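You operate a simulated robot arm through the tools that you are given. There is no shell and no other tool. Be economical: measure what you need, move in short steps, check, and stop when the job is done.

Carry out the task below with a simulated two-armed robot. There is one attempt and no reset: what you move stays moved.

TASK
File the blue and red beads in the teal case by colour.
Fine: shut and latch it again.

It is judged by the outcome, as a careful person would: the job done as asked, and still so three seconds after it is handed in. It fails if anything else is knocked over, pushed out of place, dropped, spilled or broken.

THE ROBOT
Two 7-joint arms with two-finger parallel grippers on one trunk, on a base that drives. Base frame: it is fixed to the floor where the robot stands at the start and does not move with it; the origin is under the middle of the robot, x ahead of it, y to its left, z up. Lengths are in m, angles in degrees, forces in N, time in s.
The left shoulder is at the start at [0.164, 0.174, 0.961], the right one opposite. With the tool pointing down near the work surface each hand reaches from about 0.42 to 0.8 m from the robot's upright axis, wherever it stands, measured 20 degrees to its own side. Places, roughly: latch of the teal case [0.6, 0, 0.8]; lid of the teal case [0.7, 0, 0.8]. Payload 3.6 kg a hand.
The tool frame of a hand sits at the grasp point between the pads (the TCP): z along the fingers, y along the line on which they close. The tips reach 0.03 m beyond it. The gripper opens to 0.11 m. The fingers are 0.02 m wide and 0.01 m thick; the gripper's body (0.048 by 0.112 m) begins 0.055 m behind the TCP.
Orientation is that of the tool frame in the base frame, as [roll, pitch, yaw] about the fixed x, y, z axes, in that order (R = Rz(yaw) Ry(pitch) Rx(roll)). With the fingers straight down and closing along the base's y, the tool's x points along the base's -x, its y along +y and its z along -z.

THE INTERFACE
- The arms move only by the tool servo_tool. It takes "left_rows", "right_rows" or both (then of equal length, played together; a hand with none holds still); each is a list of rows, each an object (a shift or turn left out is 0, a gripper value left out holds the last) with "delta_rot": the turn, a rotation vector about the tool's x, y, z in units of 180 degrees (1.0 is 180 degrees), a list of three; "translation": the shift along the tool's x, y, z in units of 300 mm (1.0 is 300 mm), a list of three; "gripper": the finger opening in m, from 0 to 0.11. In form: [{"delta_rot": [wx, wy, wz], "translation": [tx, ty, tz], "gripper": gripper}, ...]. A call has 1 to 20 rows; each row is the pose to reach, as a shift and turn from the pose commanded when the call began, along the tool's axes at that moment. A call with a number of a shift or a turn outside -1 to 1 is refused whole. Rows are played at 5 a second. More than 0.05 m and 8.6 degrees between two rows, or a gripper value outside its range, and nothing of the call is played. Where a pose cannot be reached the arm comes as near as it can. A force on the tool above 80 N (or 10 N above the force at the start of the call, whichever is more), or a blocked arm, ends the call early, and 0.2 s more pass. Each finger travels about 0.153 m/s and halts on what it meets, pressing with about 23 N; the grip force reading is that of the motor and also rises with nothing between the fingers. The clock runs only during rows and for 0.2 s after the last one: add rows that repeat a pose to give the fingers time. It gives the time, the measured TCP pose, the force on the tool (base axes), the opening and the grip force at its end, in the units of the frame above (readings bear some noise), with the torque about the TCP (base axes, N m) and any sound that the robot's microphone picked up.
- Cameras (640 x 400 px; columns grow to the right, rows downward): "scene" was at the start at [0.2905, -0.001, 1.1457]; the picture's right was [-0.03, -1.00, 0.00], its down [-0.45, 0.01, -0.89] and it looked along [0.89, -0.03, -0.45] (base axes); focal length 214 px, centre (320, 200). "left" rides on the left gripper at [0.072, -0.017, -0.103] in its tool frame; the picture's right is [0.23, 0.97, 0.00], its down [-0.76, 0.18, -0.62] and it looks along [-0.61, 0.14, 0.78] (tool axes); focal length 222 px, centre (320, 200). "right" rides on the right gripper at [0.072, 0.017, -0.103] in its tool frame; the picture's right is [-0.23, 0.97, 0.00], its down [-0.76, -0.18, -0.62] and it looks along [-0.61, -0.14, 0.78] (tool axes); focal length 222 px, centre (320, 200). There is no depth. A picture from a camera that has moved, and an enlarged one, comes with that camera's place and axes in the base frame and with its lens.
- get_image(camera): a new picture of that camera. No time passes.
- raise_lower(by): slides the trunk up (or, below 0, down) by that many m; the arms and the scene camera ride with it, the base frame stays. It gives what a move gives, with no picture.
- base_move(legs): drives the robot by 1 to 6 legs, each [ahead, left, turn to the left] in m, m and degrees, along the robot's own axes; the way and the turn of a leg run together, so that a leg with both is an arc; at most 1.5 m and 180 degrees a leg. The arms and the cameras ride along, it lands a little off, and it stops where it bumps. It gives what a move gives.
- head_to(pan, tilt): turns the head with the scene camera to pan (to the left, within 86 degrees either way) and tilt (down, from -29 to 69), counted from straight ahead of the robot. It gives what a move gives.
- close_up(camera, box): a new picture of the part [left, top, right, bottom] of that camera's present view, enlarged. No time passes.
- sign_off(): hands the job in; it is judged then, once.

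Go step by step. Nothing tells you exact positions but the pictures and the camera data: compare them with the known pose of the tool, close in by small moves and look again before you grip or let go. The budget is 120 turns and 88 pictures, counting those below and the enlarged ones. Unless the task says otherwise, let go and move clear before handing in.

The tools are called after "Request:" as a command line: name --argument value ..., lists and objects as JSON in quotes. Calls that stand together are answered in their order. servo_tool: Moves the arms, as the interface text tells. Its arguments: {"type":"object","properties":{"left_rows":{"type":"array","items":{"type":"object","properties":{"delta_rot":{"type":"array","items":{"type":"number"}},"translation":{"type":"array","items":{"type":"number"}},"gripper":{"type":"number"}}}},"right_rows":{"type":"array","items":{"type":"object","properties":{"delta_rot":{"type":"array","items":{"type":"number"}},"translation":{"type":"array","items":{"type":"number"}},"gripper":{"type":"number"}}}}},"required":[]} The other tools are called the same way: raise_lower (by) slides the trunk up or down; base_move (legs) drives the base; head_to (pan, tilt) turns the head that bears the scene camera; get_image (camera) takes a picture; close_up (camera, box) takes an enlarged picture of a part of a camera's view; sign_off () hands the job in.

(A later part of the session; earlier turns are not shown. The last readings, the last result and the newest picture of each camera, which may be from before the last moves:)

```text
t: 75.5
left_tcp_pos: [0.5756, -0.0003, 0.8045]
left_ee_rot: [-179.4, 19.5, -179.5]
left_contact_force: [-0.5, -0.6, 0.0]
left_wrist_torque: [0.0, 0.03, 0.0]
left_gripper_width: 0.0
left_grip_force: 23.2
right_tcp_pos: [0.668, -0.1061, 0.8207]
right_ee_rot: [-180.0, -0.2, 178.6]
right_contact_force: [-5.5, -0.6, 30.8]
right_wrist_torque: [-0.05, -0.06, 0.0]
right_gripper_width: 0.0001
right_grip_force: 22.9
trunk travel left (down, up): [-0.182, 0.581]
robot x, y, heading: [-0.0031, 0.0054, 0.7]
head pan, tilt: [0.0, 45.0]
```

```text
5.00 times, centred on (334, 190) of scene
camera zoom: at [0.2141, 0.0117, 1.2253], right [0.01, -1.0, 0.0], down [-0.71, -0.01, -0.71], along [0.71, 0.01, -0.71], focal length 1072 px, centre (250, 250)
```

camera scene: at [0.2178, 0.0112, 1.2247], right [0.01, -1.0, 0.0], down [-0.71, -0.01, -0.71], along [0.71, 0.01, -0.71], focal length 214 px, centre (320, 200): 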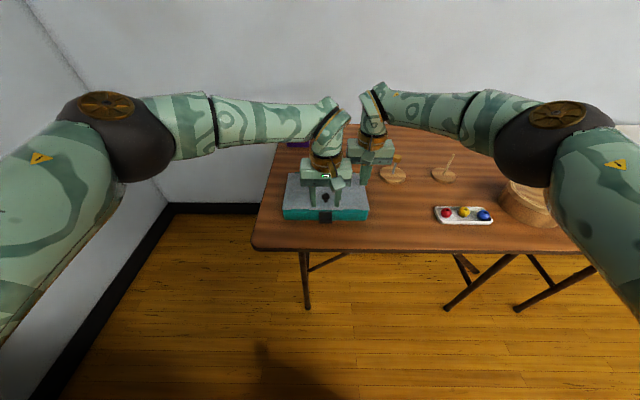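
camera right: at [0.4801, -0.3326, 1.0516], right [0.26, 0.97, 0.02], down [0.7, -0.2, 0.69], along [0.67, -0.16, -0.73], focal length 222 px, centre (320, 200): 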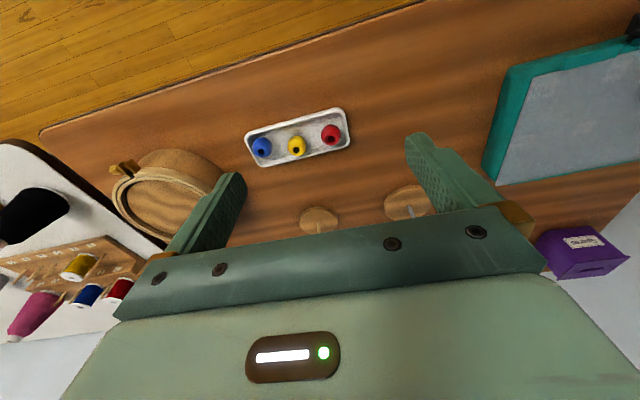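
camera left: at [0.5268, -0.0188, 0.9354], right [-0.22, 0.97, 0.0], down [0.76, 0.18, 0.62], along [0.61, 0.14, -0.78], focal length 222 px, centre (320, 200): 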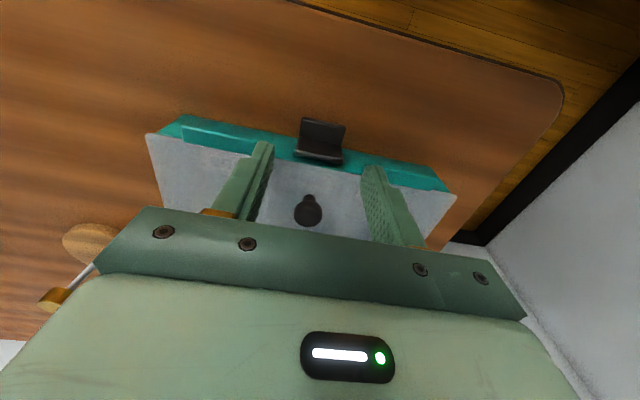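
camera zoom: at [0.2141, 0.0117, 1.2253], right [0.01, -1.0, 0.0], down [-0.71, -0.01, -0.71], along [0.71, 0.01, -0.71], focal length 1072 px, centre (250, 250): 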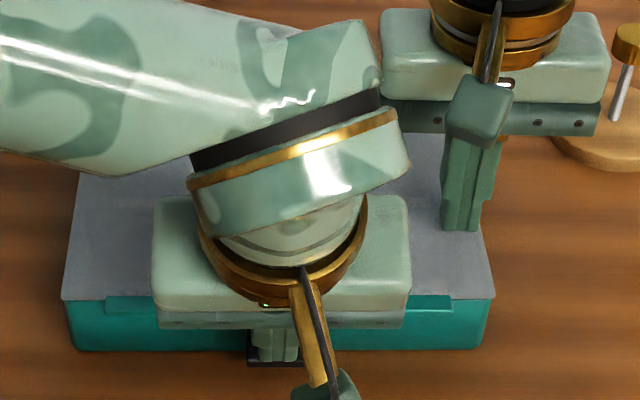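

Request:
servo_tool --left_rows '[{"translation": [0.006, 0, 0.012]}, {"translation": [0.011, 0, 0.025]}, {"translation": [0.015, 0, 0.037]}, {"translation": [0.02, 0, 0.05]}, {"translation": [0.024, 0, 0.062]}]'

Request:
close_up --camera "scene" --box '[290, 190, 354, 230]'

```text
t: 76.7
left_tcp_pos: [0.5752, -0.0012, 0.7888]
left_ee_rot: [-179.2, 19.9, -179.3]
left_contact_force: [-10.4, 7.8, 43.6]
left_wrist_torque: [0.35, -0.13, 0.19]
left_gripper_width: 0.0
left_grip_force: 22.9
right_tcp_pos: [0.6668, -0.1056, 0.8218]
right_ee_rot: [180.0, -0.2, 178.6]
right_contact_force: [0.8, -2.6, 9.6]
right_wrist_torque: [-0.08, -0.07, 0.1]
right_gripper_width: 0.0
right_grip_force: 23.0
trunk travel left (down, up): [-0.182, 0.581]
robot x, y, heading: [-0.0003, 0.002, 0.8]
head pan, tilt: [0.0, 45.0]
```

```text
10.00 times, centred on (322, 210) of scene
camera zoom: at [0.2114, 0.0122, 1.2262], right [0.01, -1.0, 0.0], down [-0.7, -0.01, -0.71], along [0.71, 0.01, -0.7], focal length 2145 px, centre (300, 100)
```

zoom: 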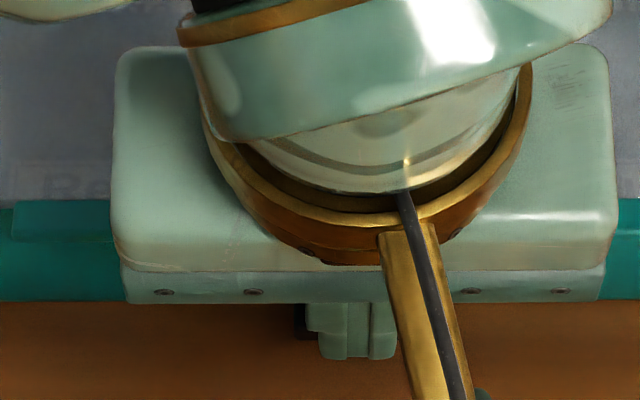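

Contact is at 43 N and the right hand is being unloaded. I'll press both further together.

Request:
servo_tool --left_rows '[{"translation": [0.003, 0, 0.007]}, {"translation": [0.006, 0, 0.014]}, {"translation": [0.009, 0, 0.02]}, {"translation": [0.01, 0, 0.026]}]' --right_rows '[{"translation": [0, 0, 0.008]}, {"translation": [0, 0, 0.016]}, {"translation": [0, 0, 0.022]}, {"translation": [0, 0, 0.025]}]'

Request:
close_up --camera "left" --box '[220, 80, 420, 205]'

```text
t: 77.7
left_tcp_pos: [0.5762, -0.001, 0.7877]
left_ee_rot: [-178.9, 20.4, -179.4]
left_contact_force: [-7.3, 12.4, 72.6]
left_wrist_torque: [0.61, -0.58, 0.01]
left_gripper_width: 0.0
left_grip_force: 23.1
right_tcp_pos: [0.6656, -0.1066, 0.8199]
right_ee_rot: [180.0, 0.5, 178.5]
right_contact_force: [8.2, -6.7, 28.6]
right_wrist_torque: [-0.17, -0.59, -0.07]
right_gripper_width: 0.0002
right_grip_force: 22.6
trunk travel left (down, up): [-0.182, 0.581]
robot x, y, heading: [-0.0038, 0.0071, 0.7]
head pan, tilt: [0.0, 45.0]
```

```text
3.20 times, centred on (320, 142) of left
camera zoom: at [0.4716, -0.0187, 0.8579], right [-0.22, 0.97, -0.09], down [0.49, 0.19, 0.85], along [0.84, 0.14, -0.52], focal length 711 px, centre (320, 384)
```

zoom: 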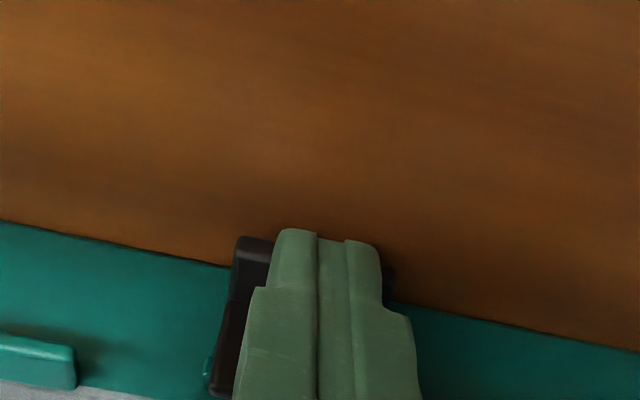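

The lip is solid downward even at 72 N, so that direction is settled: the hook under the ledge means it must go out and up. There's about 12 mm under the lip, so one 10 mm finger can go under its +y end from the side. I'll retreat both hands first.

Request:
servo_tool --left_rows '[{"translation": [0, 0, -0.03]}, {"translation": [0, 0, -0.12]}, {"translation": [0, 0, -0.25], "delta_rot": [0, 0.04, 0]}, {"translation": [0, 0.1, -0.3], "delta_rot": [0, 0.08, 0]}, {"translation": [0, 0.2, -0.35], "delta_rot": [0, 0.11, 0]}, {"translation": [-0.02, 0.35, -0.35], "delta_rot": [0, 0.11, 0]}, {"translation": [-0.04, 0.5, -0.35], "delta_rot": [0, 0.11, 0]}, {"translation": [-0.04, 0.5, -0.35], "delta_rot": [0, 0.11, 0]}]' --right_rows '[{"translation": [0, 0, -0.01]}, {"translation": [0, 0, -0.03]}, {"translation": [0, 0, -0.06]}, {"translation": [0, 0, -0.1]}, {"translation": [0, 0, -0.15]}, {"translation": [0, 0, -0.2]}, {"translation": [0, 0, -0.2]}, {"translation": [0, 0, -0.2]}]'

```text
t: 79.5
left_tcp_pos: [0.5521, 0.1482, 0.8767]
left_ee_rot: [-179.4, -0.6, -179.7]
left_contact_force: [-1.2, 0.1, 0.4]
left_wrist_torque: [0.02, 0.03, -0.01]
left_gripper_width: 0.0
left_grip_force: 22.8
right_tcp_pos: [0.6726, -0.1074, 0.8692]
right_ee_rot: [179.9, -0.3, 178.6]
right_contact_force: [0.1, 0.5, 0.4]
right_wrist_torque: [0.0, -0.01, -0.01]
right_gripper_width: 0.0
right_grip_force: 22.8
trunk travel left (down, up): [-0.182, 0.581]
robot x, y, heading: [0.0021, 0.0044, 0.9]
head pan, tilt: [0.0, 45.0]
```

Now I'll rotate the left hand so its fingers point toward -y, about 20° below horizontal, with the gripper open. This is in free space to see whether the pose is reachable.

Request:
servo_tool --left_rows '[{"translation": [0, 0.03, -0.05], "delta_rot": [0.04, 0, 0], "gripper": 0.11}, {"translation": [0, 0.06, -0.1], "delta_rot": [0.085, 0, 0]}, {"translation": [0, 0.1, -0.15], "delta_rot": [0.13, 0, 0]}, {"translation": [0, 0.13, -0.2], "delta_rot": [0.175, 0, 0]}, {"translation": [0, 0.16, -0.2], "delta_rot": [0.22, 0, 0]}, {"translation": [0, 0.17, -0.2], "delta_rot": [0.265, 0, 0]}, {"translation": [0, 0.17, -0.2], "delta_rot": [0.31, 0, 0]}, {"translation": [0, 0.17, -0.2], "delta_rot": [0.355, 0, 0]}, {"translation": [0, 0.17, -0.2], "delta_rot": [0.389, 0, 0]}, {"translation": [0, 0.17, -0.2], "delta_rot": [0.389, 0, 0]}]'

Request:
get_image --camera "scene"

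```text
t: 81.7
left_tcp_pos: [0.5301, 0.2162, 0.9324]
left_ee_rot: [-115.7, -6.8, -178.6]
left_contact_force: [-0.5, -0.5, -0.2]
left_wrist_torque: [0.03, 0.02, -0.01]
left_gripper_width: 0.11
left_grip_force: 0.0
left hand out of reach, approached as far as the arm can: row 8, 9, 10
right_tcp_pos: [0.6705, -0.1058, 0.87]
right_ee_rot: [180.0, -0.3, 178.7]
right_contact_force: [-0.3, -0.1, -0.2]
right_wrist_torque: [0.05, 0.0, 0.01]
right_gripper_width: 0.0
right_grip_force: 23.2
trunk travel left (down, up): [-0.182, 0.581]
robot x, y, heading: [-0.0038, 0.0042, 0.7]
head pan, tilt: [0.0, 45.0]
```

```text
35 pictures are left
camera scene: at [0.2177, 0.0112, 1.2246], right [0.01, -1.0, 0.0], down [-0.71, -0.01, -0.71], along [0.71, 0.01, -0.71], focal length 214 px, centre (320, 200)
```

scene: 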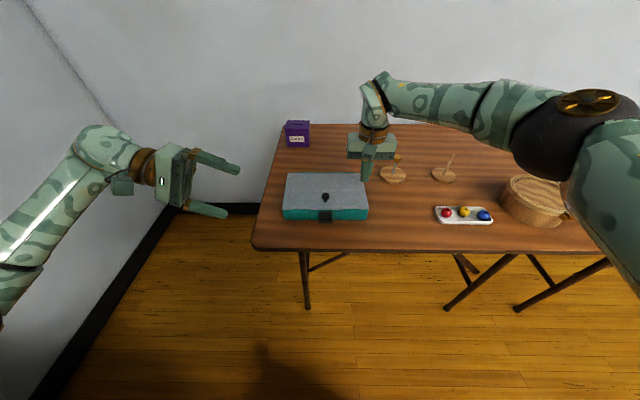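

The hand tilts to about 64°, which is enough. I'll set a 63° tilt and bring the open fingers to a point left of and above the latch lip.

Request:
servo_tool --left_rows '[{"translation": [-0.02, 0.0, 0.05], "delta_rot": [-0.04, 0, 0], "gripper": 0.08}, {"translation": [-0.05, 0.02, 0.15], "delta_rot": [-0.04, 0, 0]}, {"translation": [-0.08, 0.04, 0.25], "delta_rot": [-0.04, 0, 0]}, {"translation": [-0.1, 0.06, 0.35], "delta_rot": [-0.04, 0, 0]}, {"translation": [-0.1, 0.08, 0.45], "delta_rot": [-0.04, 0, 0]}, {"translation": [-0.1, 0.104, 0.573], "delta_rot": [-0.04, 0, 0]}, {"translation": [-0.1, 0.104, 0.573], "delta_rot": [-0.04, 0, 0]}]'

Request:
close_up --camera "scene" --box '[256, 150, 384, 230]'

```text
t: 83.2
left_tcp_pos: [0.5501, 0.0762, 0.828]
left_ee_rot: [-122.9, -6.7, -178.7]
left_contact_force: [1.0, -0.7, 0.6]
left_wrist_torque: [0.01, 0.02, 0.0]
left_gripper_width: 0.08
left_grip_force: 0.0
right_tcp_pos: [0.6723, -0.107, 0.8703]
right_ee_rot: [-179.9, -0.4, 178.6]
right_contact_force: [-1.6, -0.3, 0.3]
right_wrist_torque: [-0.02, -0.01, 0.0]
right_gripper_width: 0.0
right_grip_force: 23.3
trunk travel left (down, up): [-0.182, 0.581]
robot x, y, heading: [-0.0021, 0.0052, 0.6]
head pan, tilt: [0.0, 45.0]
```

```text
5.00 times, centred on (320, 190) of scene
camera zoom: at [0.2177, 0.0115, 1.2246], right [0.01, -1.0, 0.0], down [-0.71, -0.01, -0.71], along [0.71, 0.01, -0.71], focal length 1072 px, centre (320, 250)
```

zoom: 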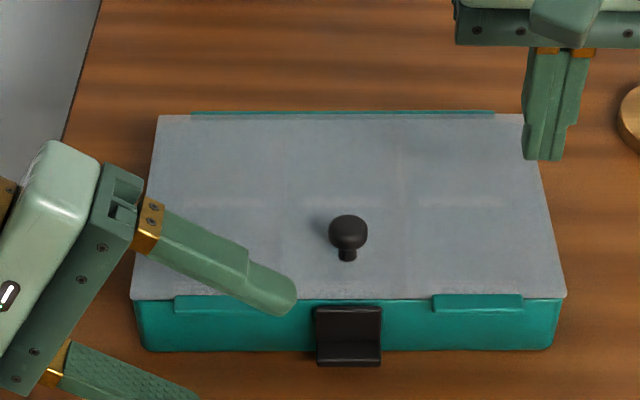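

The commanded pose follows the reached one here. I'll fix the tilt and move to just left of the lip.

Request:
servo_tool --left_rows '[{"translation": [-0.05, -0.09, 0.0], "delta_rot": [0.011, -0.007, 0.01]}, {"translation": [-0.103, -0.09, 0.04], "delta_rot": [0.022, -0.013, 0.02]}, {"translation": [-0.103, -0.087, 0.075], "delta_rot": [0.033, -0.02, 0.031]}, {"translation": [-0.103, -0.087, 0.075], "delta_rot": [0.033, -0.02, 0.031]}]'

Request:
close_up --camera "scene" --box '[256, 150, 384, 230]'

```text
t: 84.2
left_tcp_pos: [0.5824, 0.0455, 0.8327]
left_ee_rot: [-116.9, -0.1, -178.2]
left_contact_force: [-0.4, -0.5, -0.2]
left_wrist_torque: [-0.01, 0.02, 0.0]
left_gripper_width: 0.0801
left_grip_force: 0.0
right_tcp_pos: [0.6723, -0.1059, 0.8712]
right_ee_rot: [-180.0, -0.3, 178.6]
right_contact_force: [0.6, -0.4, -0.4]
right_wrist_torque: [0.03, 0.0, -0.03]
right_gripper_width: 0.0
right_grip_force: 22.9
trunk travel left (down, up): [-0.182, 0.581]
robot x, y, heading: [-0.0019, 0.0092, 0.9]
head pan, tilt: [0.0, 45.0]
```

```text
5.00 times, centred on (320, 190) of scene
camera zoom: at [0.2178, 0.0114, 1.2245], right [0.01, -1.0, 0.0], down [-0.71, -0.01, -0.71], along [0.71, 0.01, -0.71], focal length 1072 px, centre (320, 250)
```

zoom: 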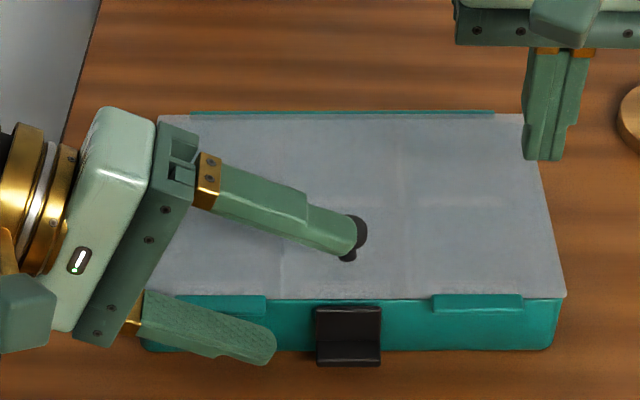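

The pose is exact: the lower finger is left of the lip, whose +y end is at about y 0.017. I'll lower the fingertip toward the table beside it, gently.

Request:
servo_tool --left_rows '[{"translation": [0, 0.022, 0.03]}, {"translation": [0, 0.044, 0.06]}, {"translation": [0, 0.05, 0.063]}, {"translation": [0, 0.056, 0.066]}, {"translation": [0, 0.056, 0.066]}]'

Request:
close_up --camera "scene" --box '[288, 195, 352, 235]'

```text
t: 85.5
left_tcp_pos: [0.5833, 0.0349, 0.8081]
left_ee_rot: [-117.0, -0.1, -178.4]
left_contact_force: [0.4, 0.8, -0.5]
left_wrist_torque: [0.03, 0.02, 0.04]
left_gripper_width: 0.0802
left_grip_force: 0.1
right_tcp_pos: [0.6722, -0.1055, 0.8698]
right_ee_rot: [179.9, -0.4, 178.6]
right_contact_force: [0.0, 0.6, -0.6]
right_wrist_torque: [-0.01, 0.0, 0.07]
right_gripper_width: 0.0001
right_grip_force: 22.9
trunk travel left (down, up): [-0.182, 0.581]
robot x, y, heading: [-0.0026, 0.0072, 0.6]
head pan, tilt: [0.0, 45.0]
```

```text
10.00 times, centred on (320, 215) of scene
camera zoom: at [0.2178, 0.0114, 1.2245], right [0.01, -1.0, 0.0], down [-0.71, -0.01, -0.71], along [0.71, 0.01, -0.71], focal length 2145 px, centre (320, 50)
```

zoom: 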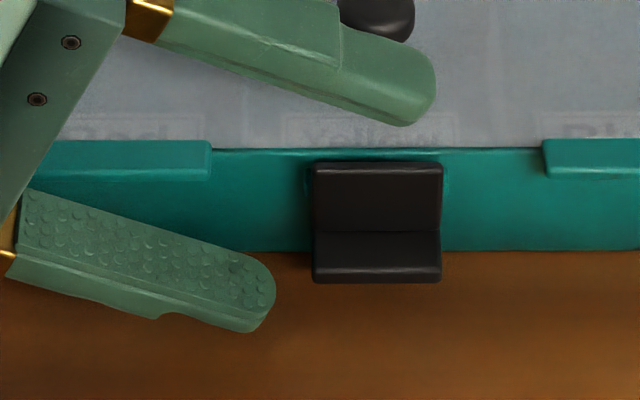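

There's no table contact yet. I'll shift 4 mm deeper in x and find the table by lowering a few millimetres.

Request:
servo_tool --left_rows '[{"translation": [-0.013, 0, 0]}, {"translation": [-0.013, 0.0045, 0.0023]}, {"translation": [-0.013, 0.009, 0.0045]}, {"translation": [-0.013, 0.0135, 0.0068]}, {"translation": [-0.013, 0.0135, 0.0068]}]'

```text
t: 86.7
left_tcp_pos: [0.5879, 0.0347, 0.8035]
left_ee_rot: [-117.0, -0.2, -178.1]
left_contact_force: [0.2, -0.1, -0.3]
left_wrist_torque: [0.01, 0.02, -0.02]
left_gripper_width: 0.0803
left_grip_force: 0.1
right_tcp_pos: [0.671, -0.1067, 0.8692]
right_ee_rot: [180.0, -0.2, 178.6]
right_contact_force: [0.1, -0.6, -0.6]
right_wrist_torque: [0.03, 0.01, -0.02]
right_gripper_width: 0.0
right_grip_force: 23.4
trunk travel left (down, up): [-0.182, 0.581]
robot x, y, heading: [0.0002, 0.0084, 0.7]
head pan, tilt: [0.0, 45.0]
```

There's still no table contact, so there's good room. I'll lower 3 mm more, then slide the finger under the lip.

Request:
servo_tool --left_rows '[{"translation": [0, 0.0045, 0.0023]}, {"translation": [0, 0.009, 0.0045]}, {"translation": [0, 0.0, 0.0215]}, {"translation": [0, -0.0085, 0.038]}, {"translation": [0, -0.0167, 0.055]}, {"translation": [0, -0.0167, 0.055]}]'

Request:
close_up --camera "scene" --box '[288, 195, 352, 235]'

```text
t: 88.0
left_tcp_pos: [0.5892, 0.0169, 0.8004]
left_ee_rot: [-116.9, -0.1, -178.2]
left_contact_force: [-0.5, 1.6, 1.8]
left_wrist_torque: [0.12, -0.02, 0.09]
left_gripper_width: 0.0801
left_grip_force: 0.0
right_tcp_pos: [0.6727, -0.1071, 0.8701]
right_ee_rot: [180.0, -0.3, 178.6]
right_contact_force: [-1.2, -0.6, 1.5]
right_wrist_torque: [0.0, 0.04, 0.0]
right_gripper_width: 0.0002
right_grip_force: 23.6
trunk travel left (down, up): [-0.182, 0.581]
robot x, y, heading: [-0.0047, 0.0078, 0.7]
head pan, tilt: [0.0, 45.0]
```

```text
10.00 times, centred on (320, 215) of scene
camera zoom: at [0.2176, 0.0116, 1.2246], right [0.01, -1.0, 0.0], down [-0.71, -0.01, -0.71], along [0.71, 0.01, -0.71], focal length 2145 px, centre (320, 50)
```

zoom: 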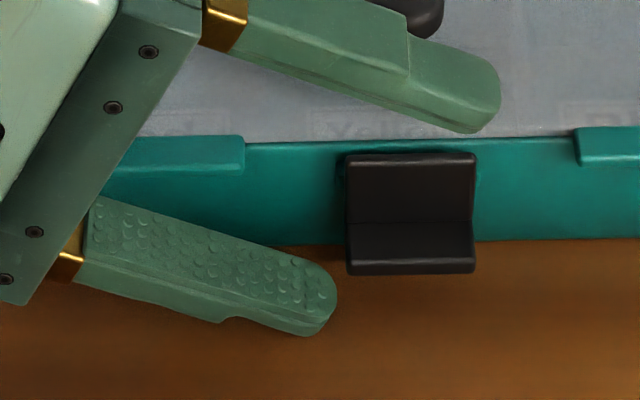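

The finger was still level with the lip's end and slid the light case about 9 mm toward -y with a slight turn. I'll withdraw the left hand and nudge the case back with the right fingertip at the lip's opposite end.

Request:
servo_tool --left_rows '[{"translation": [0, 0.0257, -0.0506]}, {"translation": [0, 0.05, -0.11]}, {"translation": [0, 0.06, -0.2]}, {"translation": [0, 0.08, -0.3]}, {"translation": [0, 0.08, -0.3]}, {"translation": [0, 0.08, -0.3]}]' --right_rows '[{"translation": [0.07, 0.03, 0]}, {"translation": [0.14, 0.06, 0]}, {"translation": [0.21, 0.1, 0]}, {"translation": [0.274, 0.15, 0.0]}, {"translation": [0.274, 0.19, 0.05]}, {"translation": [0.274, 0.19, 0.08]}]'

Request:
close_up --camera "scene" --box '[256, 160, 384, 240]'

```text
t: 89.5
left_tcp_pos: [0.5887, 0.0265, 0.8007]
left_ee_rot: [-117.0, -0.1, -178.2]
left_contact_force: [0.6, 0.5, 0.2]
left_wrist_torque: [0.0, 0.0, -0.01]
left_gripper_width: 0.0802
left_grip_force: 0.2
left hand out of reach, approached as far as the arm can: row 1, 2, 3, 4, 5, 6
right_tcp_pos: [0.5902, -0.0476, 0.8474]
right_ee_rot: [179.9, -0.2, 178.5]
right_contact_force: [0.0, 0.4, 0.5]
right_wrist_torque: [0.0, 0.01, -0.02]
right_gripper_width: 0.0
right_grip_force: 23.0
trunk travel left (down, up): [-0.182, 0.581]
robot x, y, heading: [-0.0024, 0.0101, 0.5]
head pan, tilt: [0.0, 45.0]
```

```text
5.00 times, centred on (320, 200) of scene
camera zoom: at [0.2177, 0.0113, 1.2246], right [0.01, -1.0, 0.0], down [-0.71, -0.01, -0.71], along [0.71, 0.01, -0.71], focal length 1072 px, centre (320, 200)
```

zoom: 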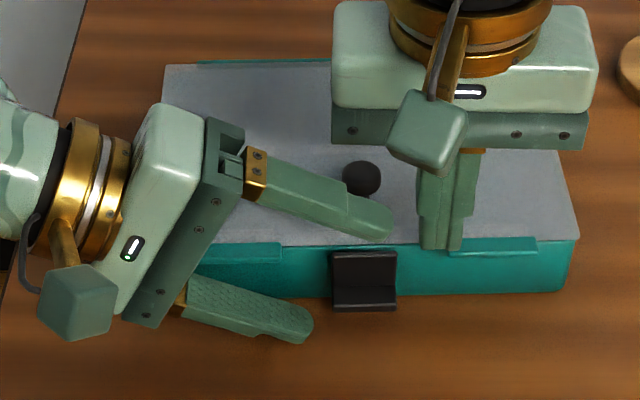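

The left hand only backed off 1 cm before hitting a reach limit. I'll raise it up and out first.

Request:
servo_tool --left_rows '[{"translation": [0, -0.05, -0.03]}, {"translation": [0, -0.12, -0.06]}, {"translation": [0, -0.2, -0.1]}, {"translation": [0, -0.2, -0.1]}]'

```text
t: 90.5
left_tcp_pos: [0.5897, 0.0233, 0.8627]
left_ee_rot: [-117.5, -0.3, -178.2]
left_contact_force: [6.7, -1.6, -46.7]
left_wrist_torque: [0.74, -0.19, 0.13]
left_gripper_width: 0.0597
left_grip_force: 0.0
right_tcp_pos: [0.5902, -0.0459, 0.8505]
right_ee_rot: [179.7, -0.1, 178.6]
right_contact_force: [-6.7, 0.9, 46.7]
right_wrist_torque: [2.5, 0.2, 0.35]
right_gripper_width: 0.0002
right_grip_force: 23.4
trunk travel left (down, up): [-0.182, 0.581]
robot x, y, heading: [-0.0047, 0.0084, 0.5]
head pan, tilt: [0.0, 45.0]
```

The left's upper finger is pressing under the right gripper. I'll move the right hand up and away.

Request:
servo_tool --right_rows '[{"translation": [0, -0.02, -0.12]}, {"translation": [0, -0.12, -0.2]}, {"translation": [0, -0.25, -0.2]}, {"translation": [0, -0.25, -0.2]}]'

Request:
servo_tool --left_rows '[{"translation": [0, 0.0, -0.05]}, {"translation": [0, 0.0, -0.12]}, {"translation": [0, 0.0, -0.2]}, {"translation": [0, 0.0, -0.2]}]'

Request:
close_up --camera "scene" --box '[240, 140, 400, 240]'

```text
t: 91.5
left_tcp_pos: [0.5903, 0.0232, 0.8676]
left_ee_rot: [-116.9, -0.1, -178.3]
left_contact_force: [-0.3, 0.4, -0.1]
left_wrist_torque: [-0.04, -0.03, -0.01]
left_gripper_width: 0.08
left_grip_force: 0.0
right_tcp_pos: [0.5889, -0.1237, 0.9072]
right_ee_rot: [-180.0, -0.4, 178.5]
right_contact_force: [-0.8, 1.3, 0.3]
right_wrist_torque: [-0.02, -0.01, 0.01]
right_gripper_width: 0.0
right_grip_force: 23.1
trunk travel left (down, up): [-0.182, 0.581]
robot x, y, heading: [-0.0023, 0.0016, 0.8]
head pan, tilt: [0.0, 45.0]
```

```text
t: 92.5
left_tcp_pos: [0.5876, 0.0753, 0.8961]
left_ee_rot: [-116.9, -0.1, -178.4]
left_contact_force: [0.1, -1.2, -0.9]
left_wrist_torque: [-0.01, 0.02, -0.02]
left_gripper_width: 0.0799
left_grip_force: 0.1
right_tcp_pos: [0.5884, -0.1239, 0.9074]
right_ee_rot: [-180.0, -0.2, 178.6]
right_contact_force: [0.7, 0.1, 0.3]
right_wrist_torque: [-0.02, -0.03, -0.02]
right_gripper_width: 0.0001
right_grip_force: 22.8
trunk travel left (down, up): [-0.182, 0.581]
robot x, y, heading: [-0.0041, 0.0055, 0.8]
head pan, tilt: [0.0, 45.0]
```

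```text
4.00 times, centred on (320, 190) of scene
camera zoom: at [0.2179, 0.0112, 1.2245], right [0.01, -1.0, 0.0], down [-0.71, -0.01, -0.71], along [0.71, 0.01, -0.71], focal length 858 px, centre (320, 240)
```

zoom: 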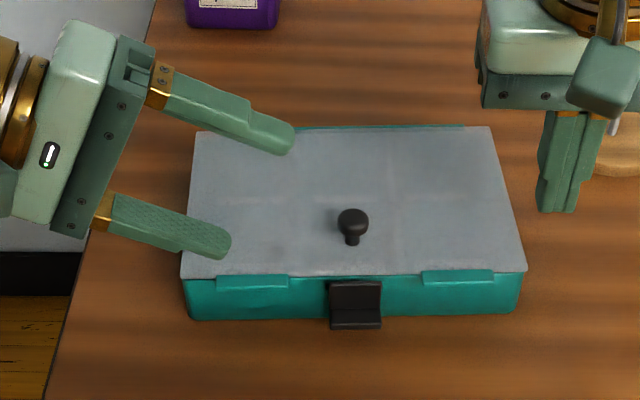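

The case is about 9 mm toward -y and turned about 2°. I'll go down to the right of the lip with the right fingertip and push it back in +y.

Request:
servo_tool --left_rows '[{"translation": [0, 0, -0.05]}, {"translation": [0, 0, -0.1]}, {"translation": [0, 0, -0.15]}, {"translation": [0, 0, -0.15]}, {"translation": [0, 0, -0.15]}, {"translation": [0, 0, -0.15]}]' --right_rows '[{"translation": [0, 0.1, 0.05]}, {"translation": [0, 0.2, 0.12]}, {"translation": [0, 0.243, 0.2]}, {"translation": [0, 0.243, 0.3]}, {"translation": [0, 0.243, 0.405]}, {"translation": [0, 0.243, 0.405]}]'

```text
t: 93.8
left_tcp_pos: [0.5856, 0.1164, 0.9168]
left_ee_rot: [-116.9, -0.2, -178.4]
left_contact_force: [0.3, -0.7, 0.3]
left_wrist_torque: [-0.02, -0.06, -0.01]
left_gripper_width: 0.0799
left_grip_force: 0.1
right_tcp_pos: [0.5902, -0.0509, 0.7844]
right_ee_rot: [180.0, -0.3, 178.7]
right_contact_force: [1.0, 0.1, -0.2]
right_wrist_torque: [-0.01, -0.03, 0.02]
right_gripper_width: 0.0
right_grip_force: 22.9
trunk travel left (down, up): [-0.182, 0.581]
robot x, y, heading: [-0.0054, 0.0049, 0.9]
head pan, tilt: [0.0, 45.0]
```

Now I'll push +y slowly to TCP y ≈ -0.0275.

Request:
servo_tool --right_rows '[{"translation": [0, 0.025, 0]}, {"translation": [0, 0.045, 0]}, {"translation": [0, 0.06, 0]}, {"translation": [0, 0.07, 0]}, {"translation": [0, 0.077, 0]}, {"translation": [0, 0.077, 0]}]'

Request:
close_up --camera "scene" --box '[256, 150, 384, 230]'

```text
t: 95.2
left_tcp_pos: [0.5857, 0.1167, 0.9151]
left_ee_rot: [-117.0, 0.0, -178.3]
left_contact_force: [-0.4, 0.7, 0.7]
left_wrist_torque: [-0.02, 0.06, 0.02]
left_gripper_width: 0.08
left_grip_force: 0.1
right_tcp_pos: [0.5905, -0.0271, 0.7844]
right_ee_rot: [-179.9, -0.3, 178.6]
right_contact_force: [1.2, -2.5, 1.3]
right_wrist_torque: [-0.02, 0.03, -0.01]
right_gripper_width: 0.0001
right_grip_force: 22.6
trunk travel left (down, up): [-0.182, 0.581]
robot x, y, heading: [-0.0046, 0.0069, 0.5]
head pan, tilt: [0.0, 45.0]
```

```text
5.00 times, centred on (320, 190) of scene
camera zoom: at [0.2177, 0.0113, 1.2246], right [0.01, -1.0, 0.0], down [-0.71, -0.01, -0.71], along [0.71, 0.01, -0.71], focal length 1072 px, centre (320, 250)
```

zoom: 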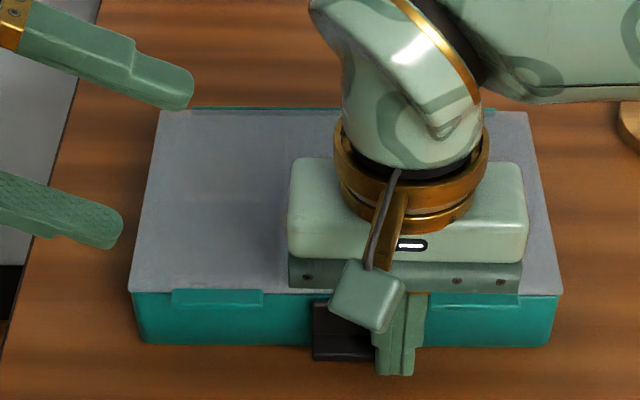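

The turn is corrected and the case is within about 1 mm in y and 4–5 mm in x. Next the right hand goes to the lid knob, at about (0.646, 0), to hold the case.

Request:
servo_tool --right_rows '[{"translation": [0, -0.03, 0]}, {"translation": [0, -0.03, -0.12]}, {"translation": [0, -0.03, -0.26]}, {"translation": [0, 0.0, -0.38], "gripper": 0.06}, {"translation": [-0.1, 0.05, -0.38]}, {"translation": [-0.18, 0.085, -0.38]}, {"translation": [-0.18, 0.09, -0.38]}]'

Request:
close_up --camera "right" --box '[200, 80, 440, 230]'

```text
t: 96.8
left_tcp_pos: [0.5856, 0.1159, 0.9166]
left_ee_rot: [-116.9, -0.1, -178.3]
left_contact_force: [-0.2, 0.6, 0.7]
left_wrist_torque: [-0.03, -0.01, 0.02]
left_gripper_width: 0.0799
left_grip_force: 0.0
right_tcp_pos: [0.6472, -0.0029, 0.8989]
right_ee_rot: [-180.0, -0.3, 178.6]
right_contact_force: [0.0, 0.9, 0.2]
right_wrist_torque: [0.01, 0.0, 0.0]
right_gripper_width: 0.0598
right_grip_force: 0.0
trunk travel left (down, up): [-0.182, 0.581]
robot x, y, heading: [-0.0011, 0.0058, 0.5]
head pan, tilt: [0.0, 45.0]
```

```text
2.67 times, centred on (320, 155) of right
camera zoom: at [0.5737, 0.0161, 1.0037], right [0.25, 0.97, 0.0], down [0.76, -0.2, 0.62], along [0.6, -0.16, -0.79], focal length 592 px, centre (320, 320)
```

zoom: 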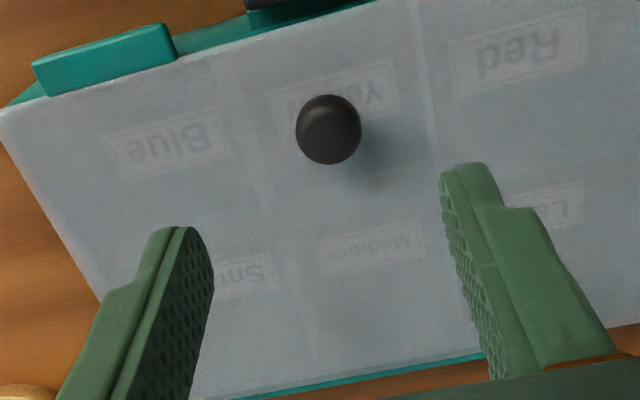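

The knob is at about (0.642, 0.001). I'll descend and grip it.

Request:
servo_tool --right_rows '[{"translation": [0.017, 0.012, 0.08]}, {"translation": [0.017, 0.012, 0.17]}, {"translation": [0.017, 0.012, 0.25]}, {"translation": [0.017, 0.012, 0.25], "gripper": 0.03}, {"translation": [0.017, 0.012, 0.25], "gripper": 0.005}, {"translation": [0.017, 0.012, 0.25]}]'

```text
t: 98.2
left_tcp_pos: [0.5859, 0.1165, 0.9166]
left_ee_rot: [-116.9, -0.1, -178.3]
left_contact_force: [-0.5, -0.4, 0.2]
left_wrist_torque: [-0.02, 0.0, 0.02]
left_gripper_width: 0.0798
left_grip_force: 0.0
right_tcp_pos: [0.6414, 0.0025, 0.8221]
right_ee_rot: [180.0, -0.3, 178.6]
right_contact_force: [0.0, -0.8, 0.5]
right_wrist_torque: [-0.03, -0.09, 0.0]
right_gripper_width: 0.0211
right_grip_force: 23.3
trunk travel left (down, up): [-0.182, 0.581]
robot x, y, heading: [-0.0043, 0.008, 0.4]
head pan, tilt: [0.0, 45.0]
```

The knob is gripped (0.021 m wide). I'll drag the case back the 4 mm in x, and bring the left hand down beside the lip again.

Request:
servo_tool --left_rows '[{"translation": [0, 0.035, 0.084]}, {"translation": [0, 0.07, 0.168]}, {"translation": [-0.004, 0.105, 0.252]}, {"translation": [-0.008, 0.14, 0.336]}, {"translation": [-0.008, 0.18, 0.37]}, {"translation": [-0.008, 0.227, 0.408]}, {"translation": [-0.008, 0.227, 0.408]}]' --right_rows '[{"translation": [0.005, 0, 0]}, {"translation": [0.01, 0, 0]}, {"translation": [0.015, 0, 0]}, {"translation": [0.015, 0, 0]}, {"translation": [0.015, 0, 0]}, {"translation": [0.015, 0, 0]}, {"translation": [0.015, 0, 0]}]'

Request:
close_up --camera "scene" --box '[272, 170, 368, 230]'

```text
t: 99.8
left_tcp_pos: [0.5842, 0.0352, 0.8159]
left_ee_rot: [-116.5, 0.3, -178.5]
left_contact_force: [-16.9, -9.3, 45.7]
left_wrist_torque: [2.53, -0.19, 0.62]
left_gripper_width: 0.0728
left_grip_force: 0.2
left hand out of reach, approached as far as the arm can: row 6, 7
right_tcp_pos: [0.6317, 0.0032, 0.8295]
right_ee_rot: [179.6, 0.2, 178.7]
right_contact_force: [5.4, -3.1, 7.4]
right_wrist_torque: [-0.03, -0.02, -0.02]
right_gripper_width: 0.0213
right_grip_force: 22.7
trunk travel left (down, up): [-0.182, 0.581]
robot x, y, heading: [-0.0003, 0.006, 0.6]
head pan, tilt: [0.0, 45.0]
```

```text
6.67 times, centred on (320, 200) of scene
camera zoom: at [0.2114, 0.0092, 1.2262], right [0.01, -1.0, 0.0], down [-0.7, -0.01, -0.71], along [0.71, 0.01, -0.7], focal length 1430 px, centre (320, 200)
```

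zoom: 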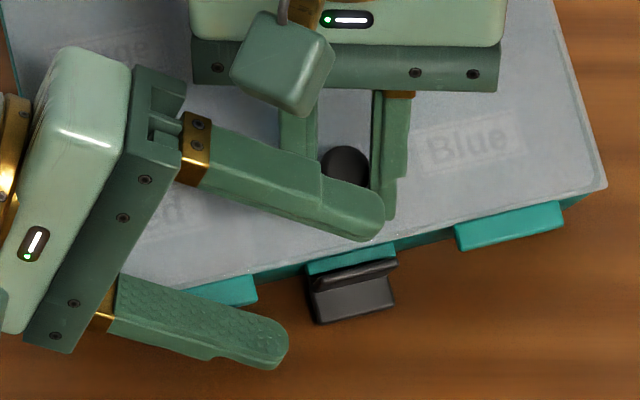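

The left hand's body pressed on the case's front-left corner and turned the case about the knob. I'll raise the left hand straight up now.

Request:
servo_tool --left_rows '[{"translation": [0, -0.05, -0.025]}, {"translation": [0, -0.1, -0.05]}, {"translation": [0, -0.17, -0.085]}, {"translation": [0, -0.2, -0.2]}, {"translation": [0, -0.2, -0.32]}, {"translation": [0, -0.2, -0.32]}]'

Request:
close_up --camera "scene" --box '[240, 140, 400, 240]'

```text
t: 101.2
left_tcp_pos: [0.5879, 0.1, 0.9067]
left_ee_rot: [-116.9, 0.0, -178.2]
left_contact_force: [0.5, -0.2, 0.1]
left_wrist_torque: [-0.03, 0.0, 0.01]
left_gripper_width: 0.0802
left_grip_force: 0.1
right_tcp_pos: [0.6339, 0.0026, 0.8244]
right_ee_rot: [-179.9, -0.3, 178.6]
right_contact_force: [-2.5, 5.0, 9.5]
right_wrist_torque: [0.28, 0.16, 0.18]
right_gripper_width: 0.0203
right_grip_force: 23.2
trunk travel left (down, up): [-0.182, 0.581]
robot x, y, heading: [-0.0008, 0.0067, 0.5]
head pan, tilt: [0.0, 45.0]
```

```text
4.00 times, centred on (320, 190) of scene
camera zoom: at [0.2166, 0.0119, 1.2248], right [0.01, -1.0, 0.0], down [-0.71, -0.01, -0.71], along [0.71, 0.01, -0.71], focal length 858 px, centre (320, 240)
```

zoom: 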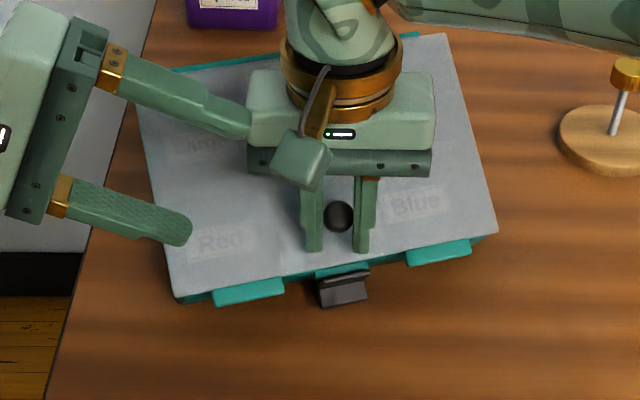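

The case now looks pitched (back edge up) and yawed, hanging in the right hand's grip on the knob. I'll check from the left camera before touching anything.

Request:
get_image --camera "left"

Request:
get_image --camera "scene"

```text
24 pictures are left
camera left: at [0.513, 0.1808, 0.9685], right [-0.24, 0.43, -0.87], down [0.74, 0.66, 0.12], along [0.63, -0.61, -0.48], focal length 222 px, centre (320, 200)
```

left: 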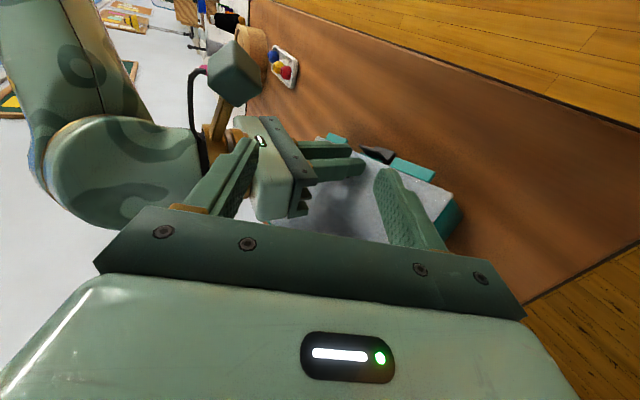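

```text
23 pictures are left
camera scene: at [0.2166, 0.0119, 1.2248], right [0.01, -1.0, 0.0], down [-0.71, -0.01, -0.71], along [0.71, 0.01, -0.71], focal length 214 px, centre (320, 200)
```

scene: 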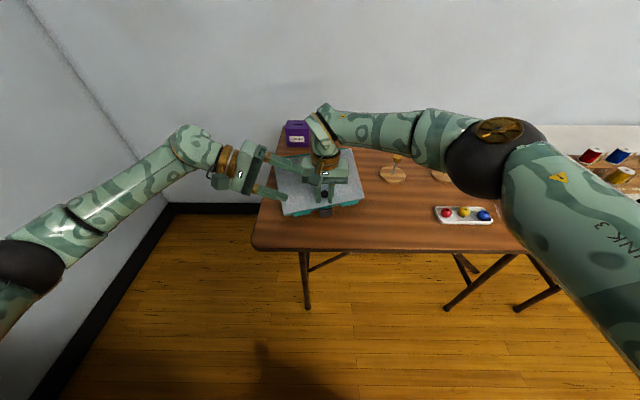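

The case is pitched about 35°, held only by the knob grip. I'll lower its back gently by pressing on the rear of the lid with the left hand's lower finger.

Request:
servo_tool --left_rows '[{"translation": [-0.1, 0.0, -0.06]}, {"translation": [-0.2, 0.0, -0.06]}, {"translation": [-0.28, 0.0, -0.06]}, {"translation": [-0.28, 0.03, -0.045]}, {"translation": [-0.28, 0.06, -0.03]}, {"translation": [-0.28, 0.09, -0.015]}, {"translation": [-0.28, 0.12, 0.0]}]'

Request:
close_up --camera "scene" --box '[240, 140, 400, 240]'

```text
t: 102.8
left_tcp_pos: [0.6037, 0.1092, 0.9114]
left_ee_rot: [-116.8, -0.1, -178.3]
left_contact_force: [0.1, 1.1, 0.7]
left_wrist_torque: [0.0, 0.0, 0.0]
left_gripper_width: 0.0799
left_grip_force: 0.0
left hand out of reach, approached as far as the arm can: row 1, 2, 3, 4, 5, 6, 7
right_tcp_pos: [0.6344, 0.0026, 0.825]
right_ee_rot: [-180.0, -0.3, 178.6]
right_contact_force: [-3.1, 3.0, 6.8]
right_wrist_torque: [0.25, 0.31, 0.12]
right_gripper_width: 0.0201
right_grip_force: 23.6
trunk travel left (down, up): [-0.182, 0.581]
robot x, y, heading: [-0.0074, 0.0094, 0.7]
head pan, tilt: [0.0, 45.0]
```

```text
4.00 times, centred on (320, 190) of scene
camera zoom: at [0.2167, 0.0117, 1.2248], right [0.01, -1.0, 0.0], down [-0.71, -0.01, -0.71], along [0.71, 0.01, -0.71], focal length 858 px, centre (320, 240)
```

zoom: 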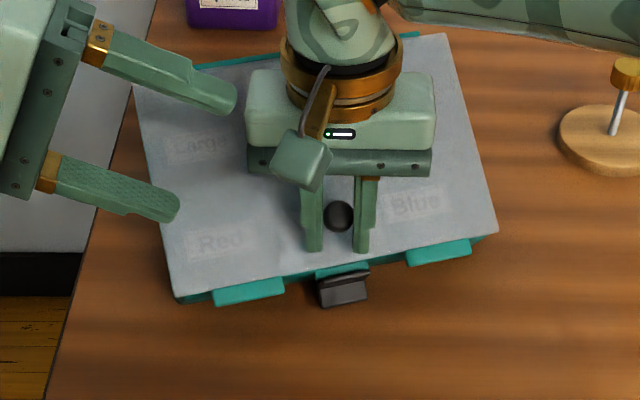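

Sideways, the left hand can't reach further in x. I'll turn it upright again and press on the rear of the lid from above.

Request:
servo_tool --left_rows '[{"translation": [0, -0.02, -0.04], "delta_rot": [-0.04, 0, 0], "gripper": 0}, {"translation": [0, -0.04, -0.08], "delta_rot": [-0.085, 0, 0]}, {"translation": [0, -0.06, -0.12], "delta_rot": [-0.13, 0, 0]}, {"translation": [0, -0.074, -0.15], "delta_rot": [-0.175, 0, 0]}, {"translation": [0, -0.074, -0.15], "delta_rot": [-0.22, 0, 0]}, {"translation": [0, -0.074, -0.15], "delta_rot": [-0.265, 0, 0]}, {"translation": [0, -0.074, -0.15], "delta_rot": [-0.31, 0, 0]}, {"translation": [0, -0.074, -0.15], "delta_rot": [-0.35, 0, 0]}, {"translation": [0, -0.074, -0.15], "delta_rot": [-0.35, 0, 0]}]'

```text
t: 104.8
left_tcp_pos: [0.6035, 0.1372, 0.9478]
left_ee_rot: [-179.9, 0.0, -178.2]
left_contact_force: [0.1, -0.6, -0.3]
left_wrist_torque: [0.04, 0.01, -0.01]
left_gripper_width: 0.0
left_grip_force: 22.5
right_tcp_pos: [0.636, 0.0036, 0.8253]
right_ee_rot: [-180.0, -0.3, 178.4]
right_contact_force: [-2.3, 2.3, 6.7]
right_wrist_torque: [0.15, 0.19, 0.07]
right_gripper_width: 0.0202
right_grip_force: 23.5
trunk travel left (down, up): [-0.182, 0.581]
robot x, y, heading: [-0.003, 0.01, 0.8]
head pan, tilt: [0.0, 45.0]
```

Request:
servo_tool --left_rows '[{"translation": [-0.1, -0.04, 0]}, {"translation": [-0.2, -0.08, 0]}, {"translation": [-0.257, -0.098, 0.03]}, {"translation": [-0.257, -0.098, 0.1]}, {"translation": [-0.257, -0.098, 0.15]}, {"translation": [-0.257, -0.098, 0.2]}, {"translation": [-0.257, -0.098, 0.25]}]'

Request:
close_up --camera "scene" --box '[240, 140, 400, 240]'

```text
t: 106.5
left_tcp_pos: [0.6709, 0.1107, 0.8855]
left_ee_rot: [-179.9, 0.0, -178.2]
left_contact_force: [-0.5, 0.7, -0.3]
left_wrist_torque: [0.01, 0.01, 0.0]
left_gripper_width: 0.0
left_grip_force: 23.1
left hand out of reach, approached as far as the arm can: row 2, 3, 4, 5, 6, 7
right_tcp_pos: [0.6341, 0.0023, 0.8242]
right_ee_rot: [180.0, -0.3, 178.6]
right_contact_force: [-3.5, -1.7, 9.5]
right_wrist_torque: [0.21, 0.38, 0.06]
right_gripper_width: 0.0201
right_grip_force: 22.9
trunk travel left (down, up): [-0.182, 0.581]
robot x, y, heading: [0.0028, 0.0077, 0.4]
head pan, tilt: [0.0, 45.0]
```

```text
4.00 times, centred on (320, 190) of scene
camera zoom: at [0.2168, 0.0111, 1.2248], right [0.01, -1.0, 0.0], down [-0.71, -0.01, -0.71], along [0.71, 0.01, -0.71], focal length 858 px, centre (320, 240)
```

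zoom: 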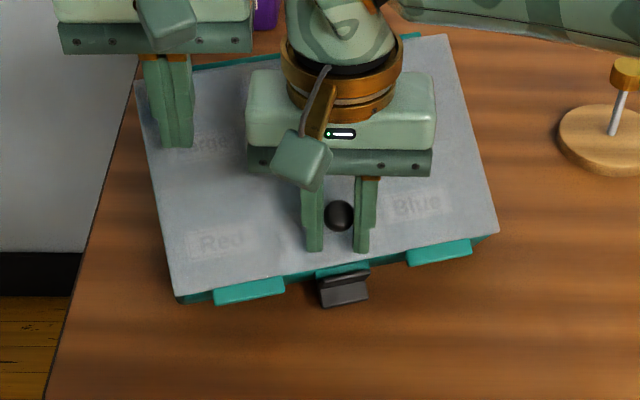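

The left tip is just above the rear-left of the lid. I'll press down slowly to bring the case flat.

Request:
servo_tool --left_rows '[{"translation": [0, 0, 0.025]}, {"translation": [0, 0, 0.05]}, {"translation": [0, 0, 0.075]}, {"translation": [0, 0, 0.1]}, {"translation": [0, 0, 0.125]}, {"translation": [0, 0, 0.15]}, {"translation": [0, 0, 0.17]}, {"translation": [0, 0, 0.19]}]'

Request:
close_up --camera "scene" --box '[240, 140, 400, 240]'

```text
t: 107.4
left_tcp_pos: [0.672, 0.1108, 0.8705]
left_ee_rot: [-179.2, 0.5, -178.1]
left_contact_force: [-4.4, 4.2, 13.8]
left_wrist_torque: [-1.0, 0.06, -0.35]
left_gripper_width: 0.0
left_grip_force: 23.1
right_tcp_pos: [0.6335, 0.001, 0.8236]
right_ee_rot: [-179.6, -0.2, 178.3]
right_contact_force: [-3.0, -0.1, 10.6]
right_wrist_torque: [0.03, 0.98, -0.21]
right_gripper_width: 0.0199
right_grip_force: 23.3
trunk travel left (down, up): [-0.182, 0.581]
robot x, y, heading: [-0.0029, 0.0082, 0.7]
head pan, tilt: [0.0, 45.0]
stopped in row 4 (left hand): the force on the tool passed its limit at 88 N (the readings are from after the stop); the commanded pose is now the measured one
```

```text
4.00 times, centred on (320, 190) of scene
camera zoom: at [0.2145, 0.0123, 1.2254], right [0.01, -1.0, 0.0], down [-0.71, -0.01, -0.71], along [0.71, 0.01, -0.71], focal length 858 px, centre (320, 240)
```

zoom: 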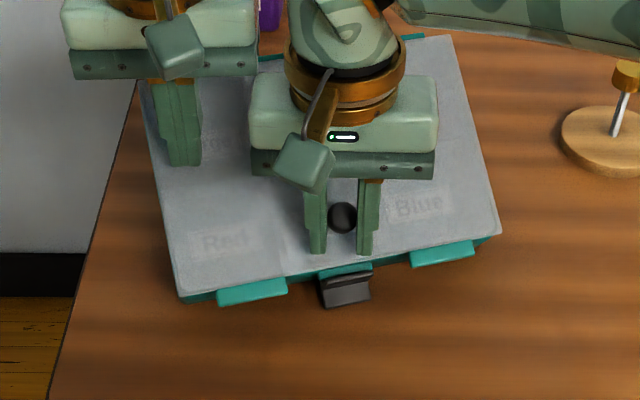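

It's jammed in the grip rather than yielding. I'll lift the left finger off and use the right hand's own tilt to bring the case down as far as it goes before releasing.

Request:
servo_tool --left_rows '[{"translation": [0, 0, -0.05]}, {"translation": [0, 0.05, -0.12]}, {"translation": [0, 0.15, -0.2]}, {"translation": [0, 0.25, -0.25]}, {"translation": [0, 0.25, -0.25]}, {"translation": [0, 0.25, -0.25]}]' --right_rows '[{"translation": [0, 0, 0]}, {"delta_rot": [0, 0.025, 0]}, {"delta_rot": [0, 0.05, 0]}, {"delta_rot": [0, 0.075, 0]}, {"delta_rot": [0, 0.1, 0]}, {"delta_rot": [0, 0.12, 0]}]'

Request:
close_up --camera "scene" --box '[240, 140, 400, 240]'

```text
t: 108.8
left_tcp_pos: [0.6539, 0.1791, 0.9479]
left_ee_rot: [-179.6, 1.0, -177.5]
left_contact_force: [-0.4, 0.9, 0.3]
left_wrist_torque: [-0.02, -0.01, -0.03]
left_gripper_width: 0.0
left_grip_force: 22.9
left hand out of reach, approached as far as the arm can: row 2, 3, 4, 5, 6
right_tcp_pos: [0.5903, -0.0111, 0.8177]
right_ee_rot: [-179.5, -19.4, 178.2]
right_contact_force: [-0.3, 0.6, -0.3]
right_wrist_torque: [-0.03, 0.0, 0.03]
right_gripper_width: 0.0052
right_grip_force: 0.0
right hand out of reach, approached as far as the arm can: row 4, 5, 6
trunk travel left (down, up): [-0.182, 0.581]
robot x, y, heading: [-0.0083, 0.0054, 0.7]
head pan, tilt: [0.0, 45.0]
```

```text
4.00 times, centred on (320, 190) of scene
camera zoom: at [0.2167, 0.014, 1.2247], right [0.01, -1.0, 0.0], down [-0.71, -0.01, -0.71], along [0.71, 0.01, -0.71], focal length 858 px, centre (320, 240)
```

zoom: 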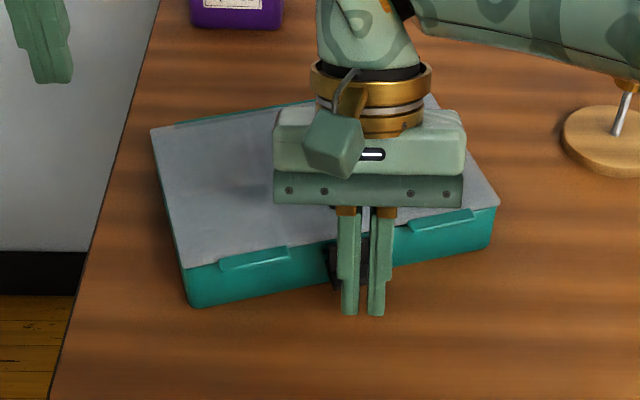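

The knob slipped free and the case is flat on the table again, yawed about 13°. I'll move the right hand clear, upright, and look.

Request:
servo_tool --right_rows '[{"translation": [0.08, 0, -0.05]}, {"translation": [0.12, 0, -0.15], "delta_rot": [0, -0.03, 0]}, {"translation": [0.12, -0.08, -0.28], "delta_rot": [0, -0.07, 0]}, {"translation": [0.12, -0.22, -0.3], "delta_rot": [0, -0.108, 0]}, {"translation": [0.12, -0.37, -0.3], "delta_rot": [0, -0.108, 0]}, {"translation": [0.12, -0.45, -0.3], "delta_rot": [0, -0.108, 0]}, {"translation": [0.12, -0.45, -0.3], "delta_rot": [0, -0.108, 0]}]'

Request:
close_up --camera "scene" --box '[256, 160, 384, 240]'

```text
t: 110.4
left_tcp_pos: [0.6549, 0.1784, 0.9481]
left_ee_rot: [-179.6, 1.0, -177.4]
left_contact_force: [0.5, -0.4, 0.6]
left_wrist_torque: [0.03, 0.0, -0.02]
left_gripper_width: 0.0
left_grip_force: 22.7
right_tcp_pos: [0.5899, -0.147, 0.9148]
right_ee_rot: [-179.6, -2.6, 178.3]
right_contact_force: [1.4, 0.0, 0.2]
right_wrist_torque: [-0.03, -0.03, 0.0]
right_gripper_width: 0.0048
right_grip_force: 0.1
trunk travel left (down, up): [-0.182, 0.581]
robot x, y, heading: [-0.0018, 0.0099, 0.6]
head pan, tilt: [0.0, 45.0]
```

```text
5.00 times, centred on (320, 200) of scene
camera zoom: at [0.218, 0.0121, 1.2245], right [0.01, -1.0, 0.0], down [-0.71, -0.01, -0.71], along [0.71, 0.01, -0.71], focal length 1072 px, centre (320, 200)
```

zoom: 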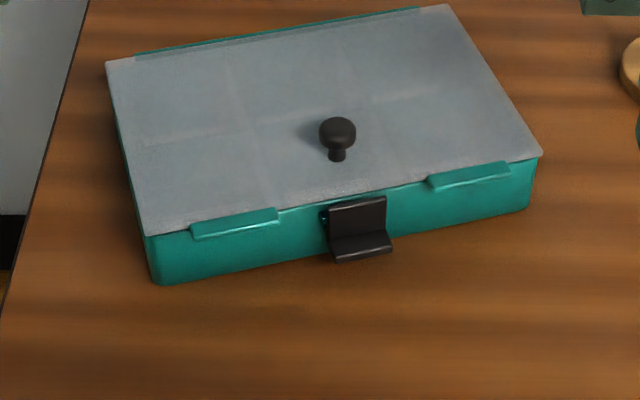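

The latch is intact and the case is flat, about 4 cm too far back and turned about 14°. I also now realise my first grip held the fixed teal ledge (0.040 wide), while the second, braced one did turn the flap slightly before slipping. I'll first grip the ledge with the left hand aligned to the case and slide it home.

Request:
servo_tool --left_rows '[{"translation": [0.01, -0.12, 0.02], "delta_rot": [0, 0.005, -0.015], "gripper": 0.048}, {"translation": [0.02, -0.25, 0.05], "delta_rot": [0, 0.005, -0.03]}, {"translation": [0.04, -0.38, 0.1], "delta_rot": [0, 0.005, -0.045]}, {"translation": [0.06, -0.5, 0.18], "delta_rot": [0, 0.005, -0.06]}, {"translation": [0.071, -0.6, 0.25], "delta_rot": [0, 0.005, -0.067]}, {"translation": [0.071, -0.614, 0.293], "delta_rot": [0, 0.005, -0.067]}, {"translation": [0.071, -0.614, 0.293], "delta_rot": [0, 0.005, -0.067]}]'

Request:
close_up --camera "left" --box '[200, 80, 440, 230]'

```text
t: 112.0
left_tcp_pos: [0.6399, -0.0094, 0.8639]
left_ee_rot: [-179.3, -0.8, -166.1]
left_contact_force: [1.3, -0.3, 0.0]
left_wrist_torque: [0.01, -0.01, -0.02]
left_gripper_width: 0.0479
left_grip_force: 0.0
right_tcp_pos: [0.5887, -0.1458, 0.9154]
right_ee_rot: [-179.6, -2.5, 178.3]
right_contact_force: [0.2, 0.1, 0.1]
right_wrist_torque: [0.01, 0.02, 0.02]
right_gripper_width: 0.0053
right_grip_force: 0.1
trunk travel left (down, up): [-0.182, 0.581]
robot x, y, heading: [-0.0021, 0.0039, 0.6]
head pan, tilt: [0.0, 45.0]
```

```text
2.67 times, centred on (320, 155) of left
camera zoom: at [0.5745, -0.0433, 0.9684], right [-0.45, 0.89, -0.01], down [0.7, 0.36, 0.61], along [0.55, 0.27, -0.79], focal length 592 px, centre (320, 320)
```

zoom: 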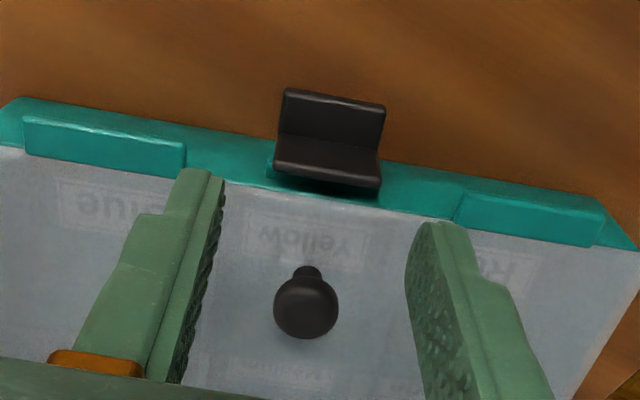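

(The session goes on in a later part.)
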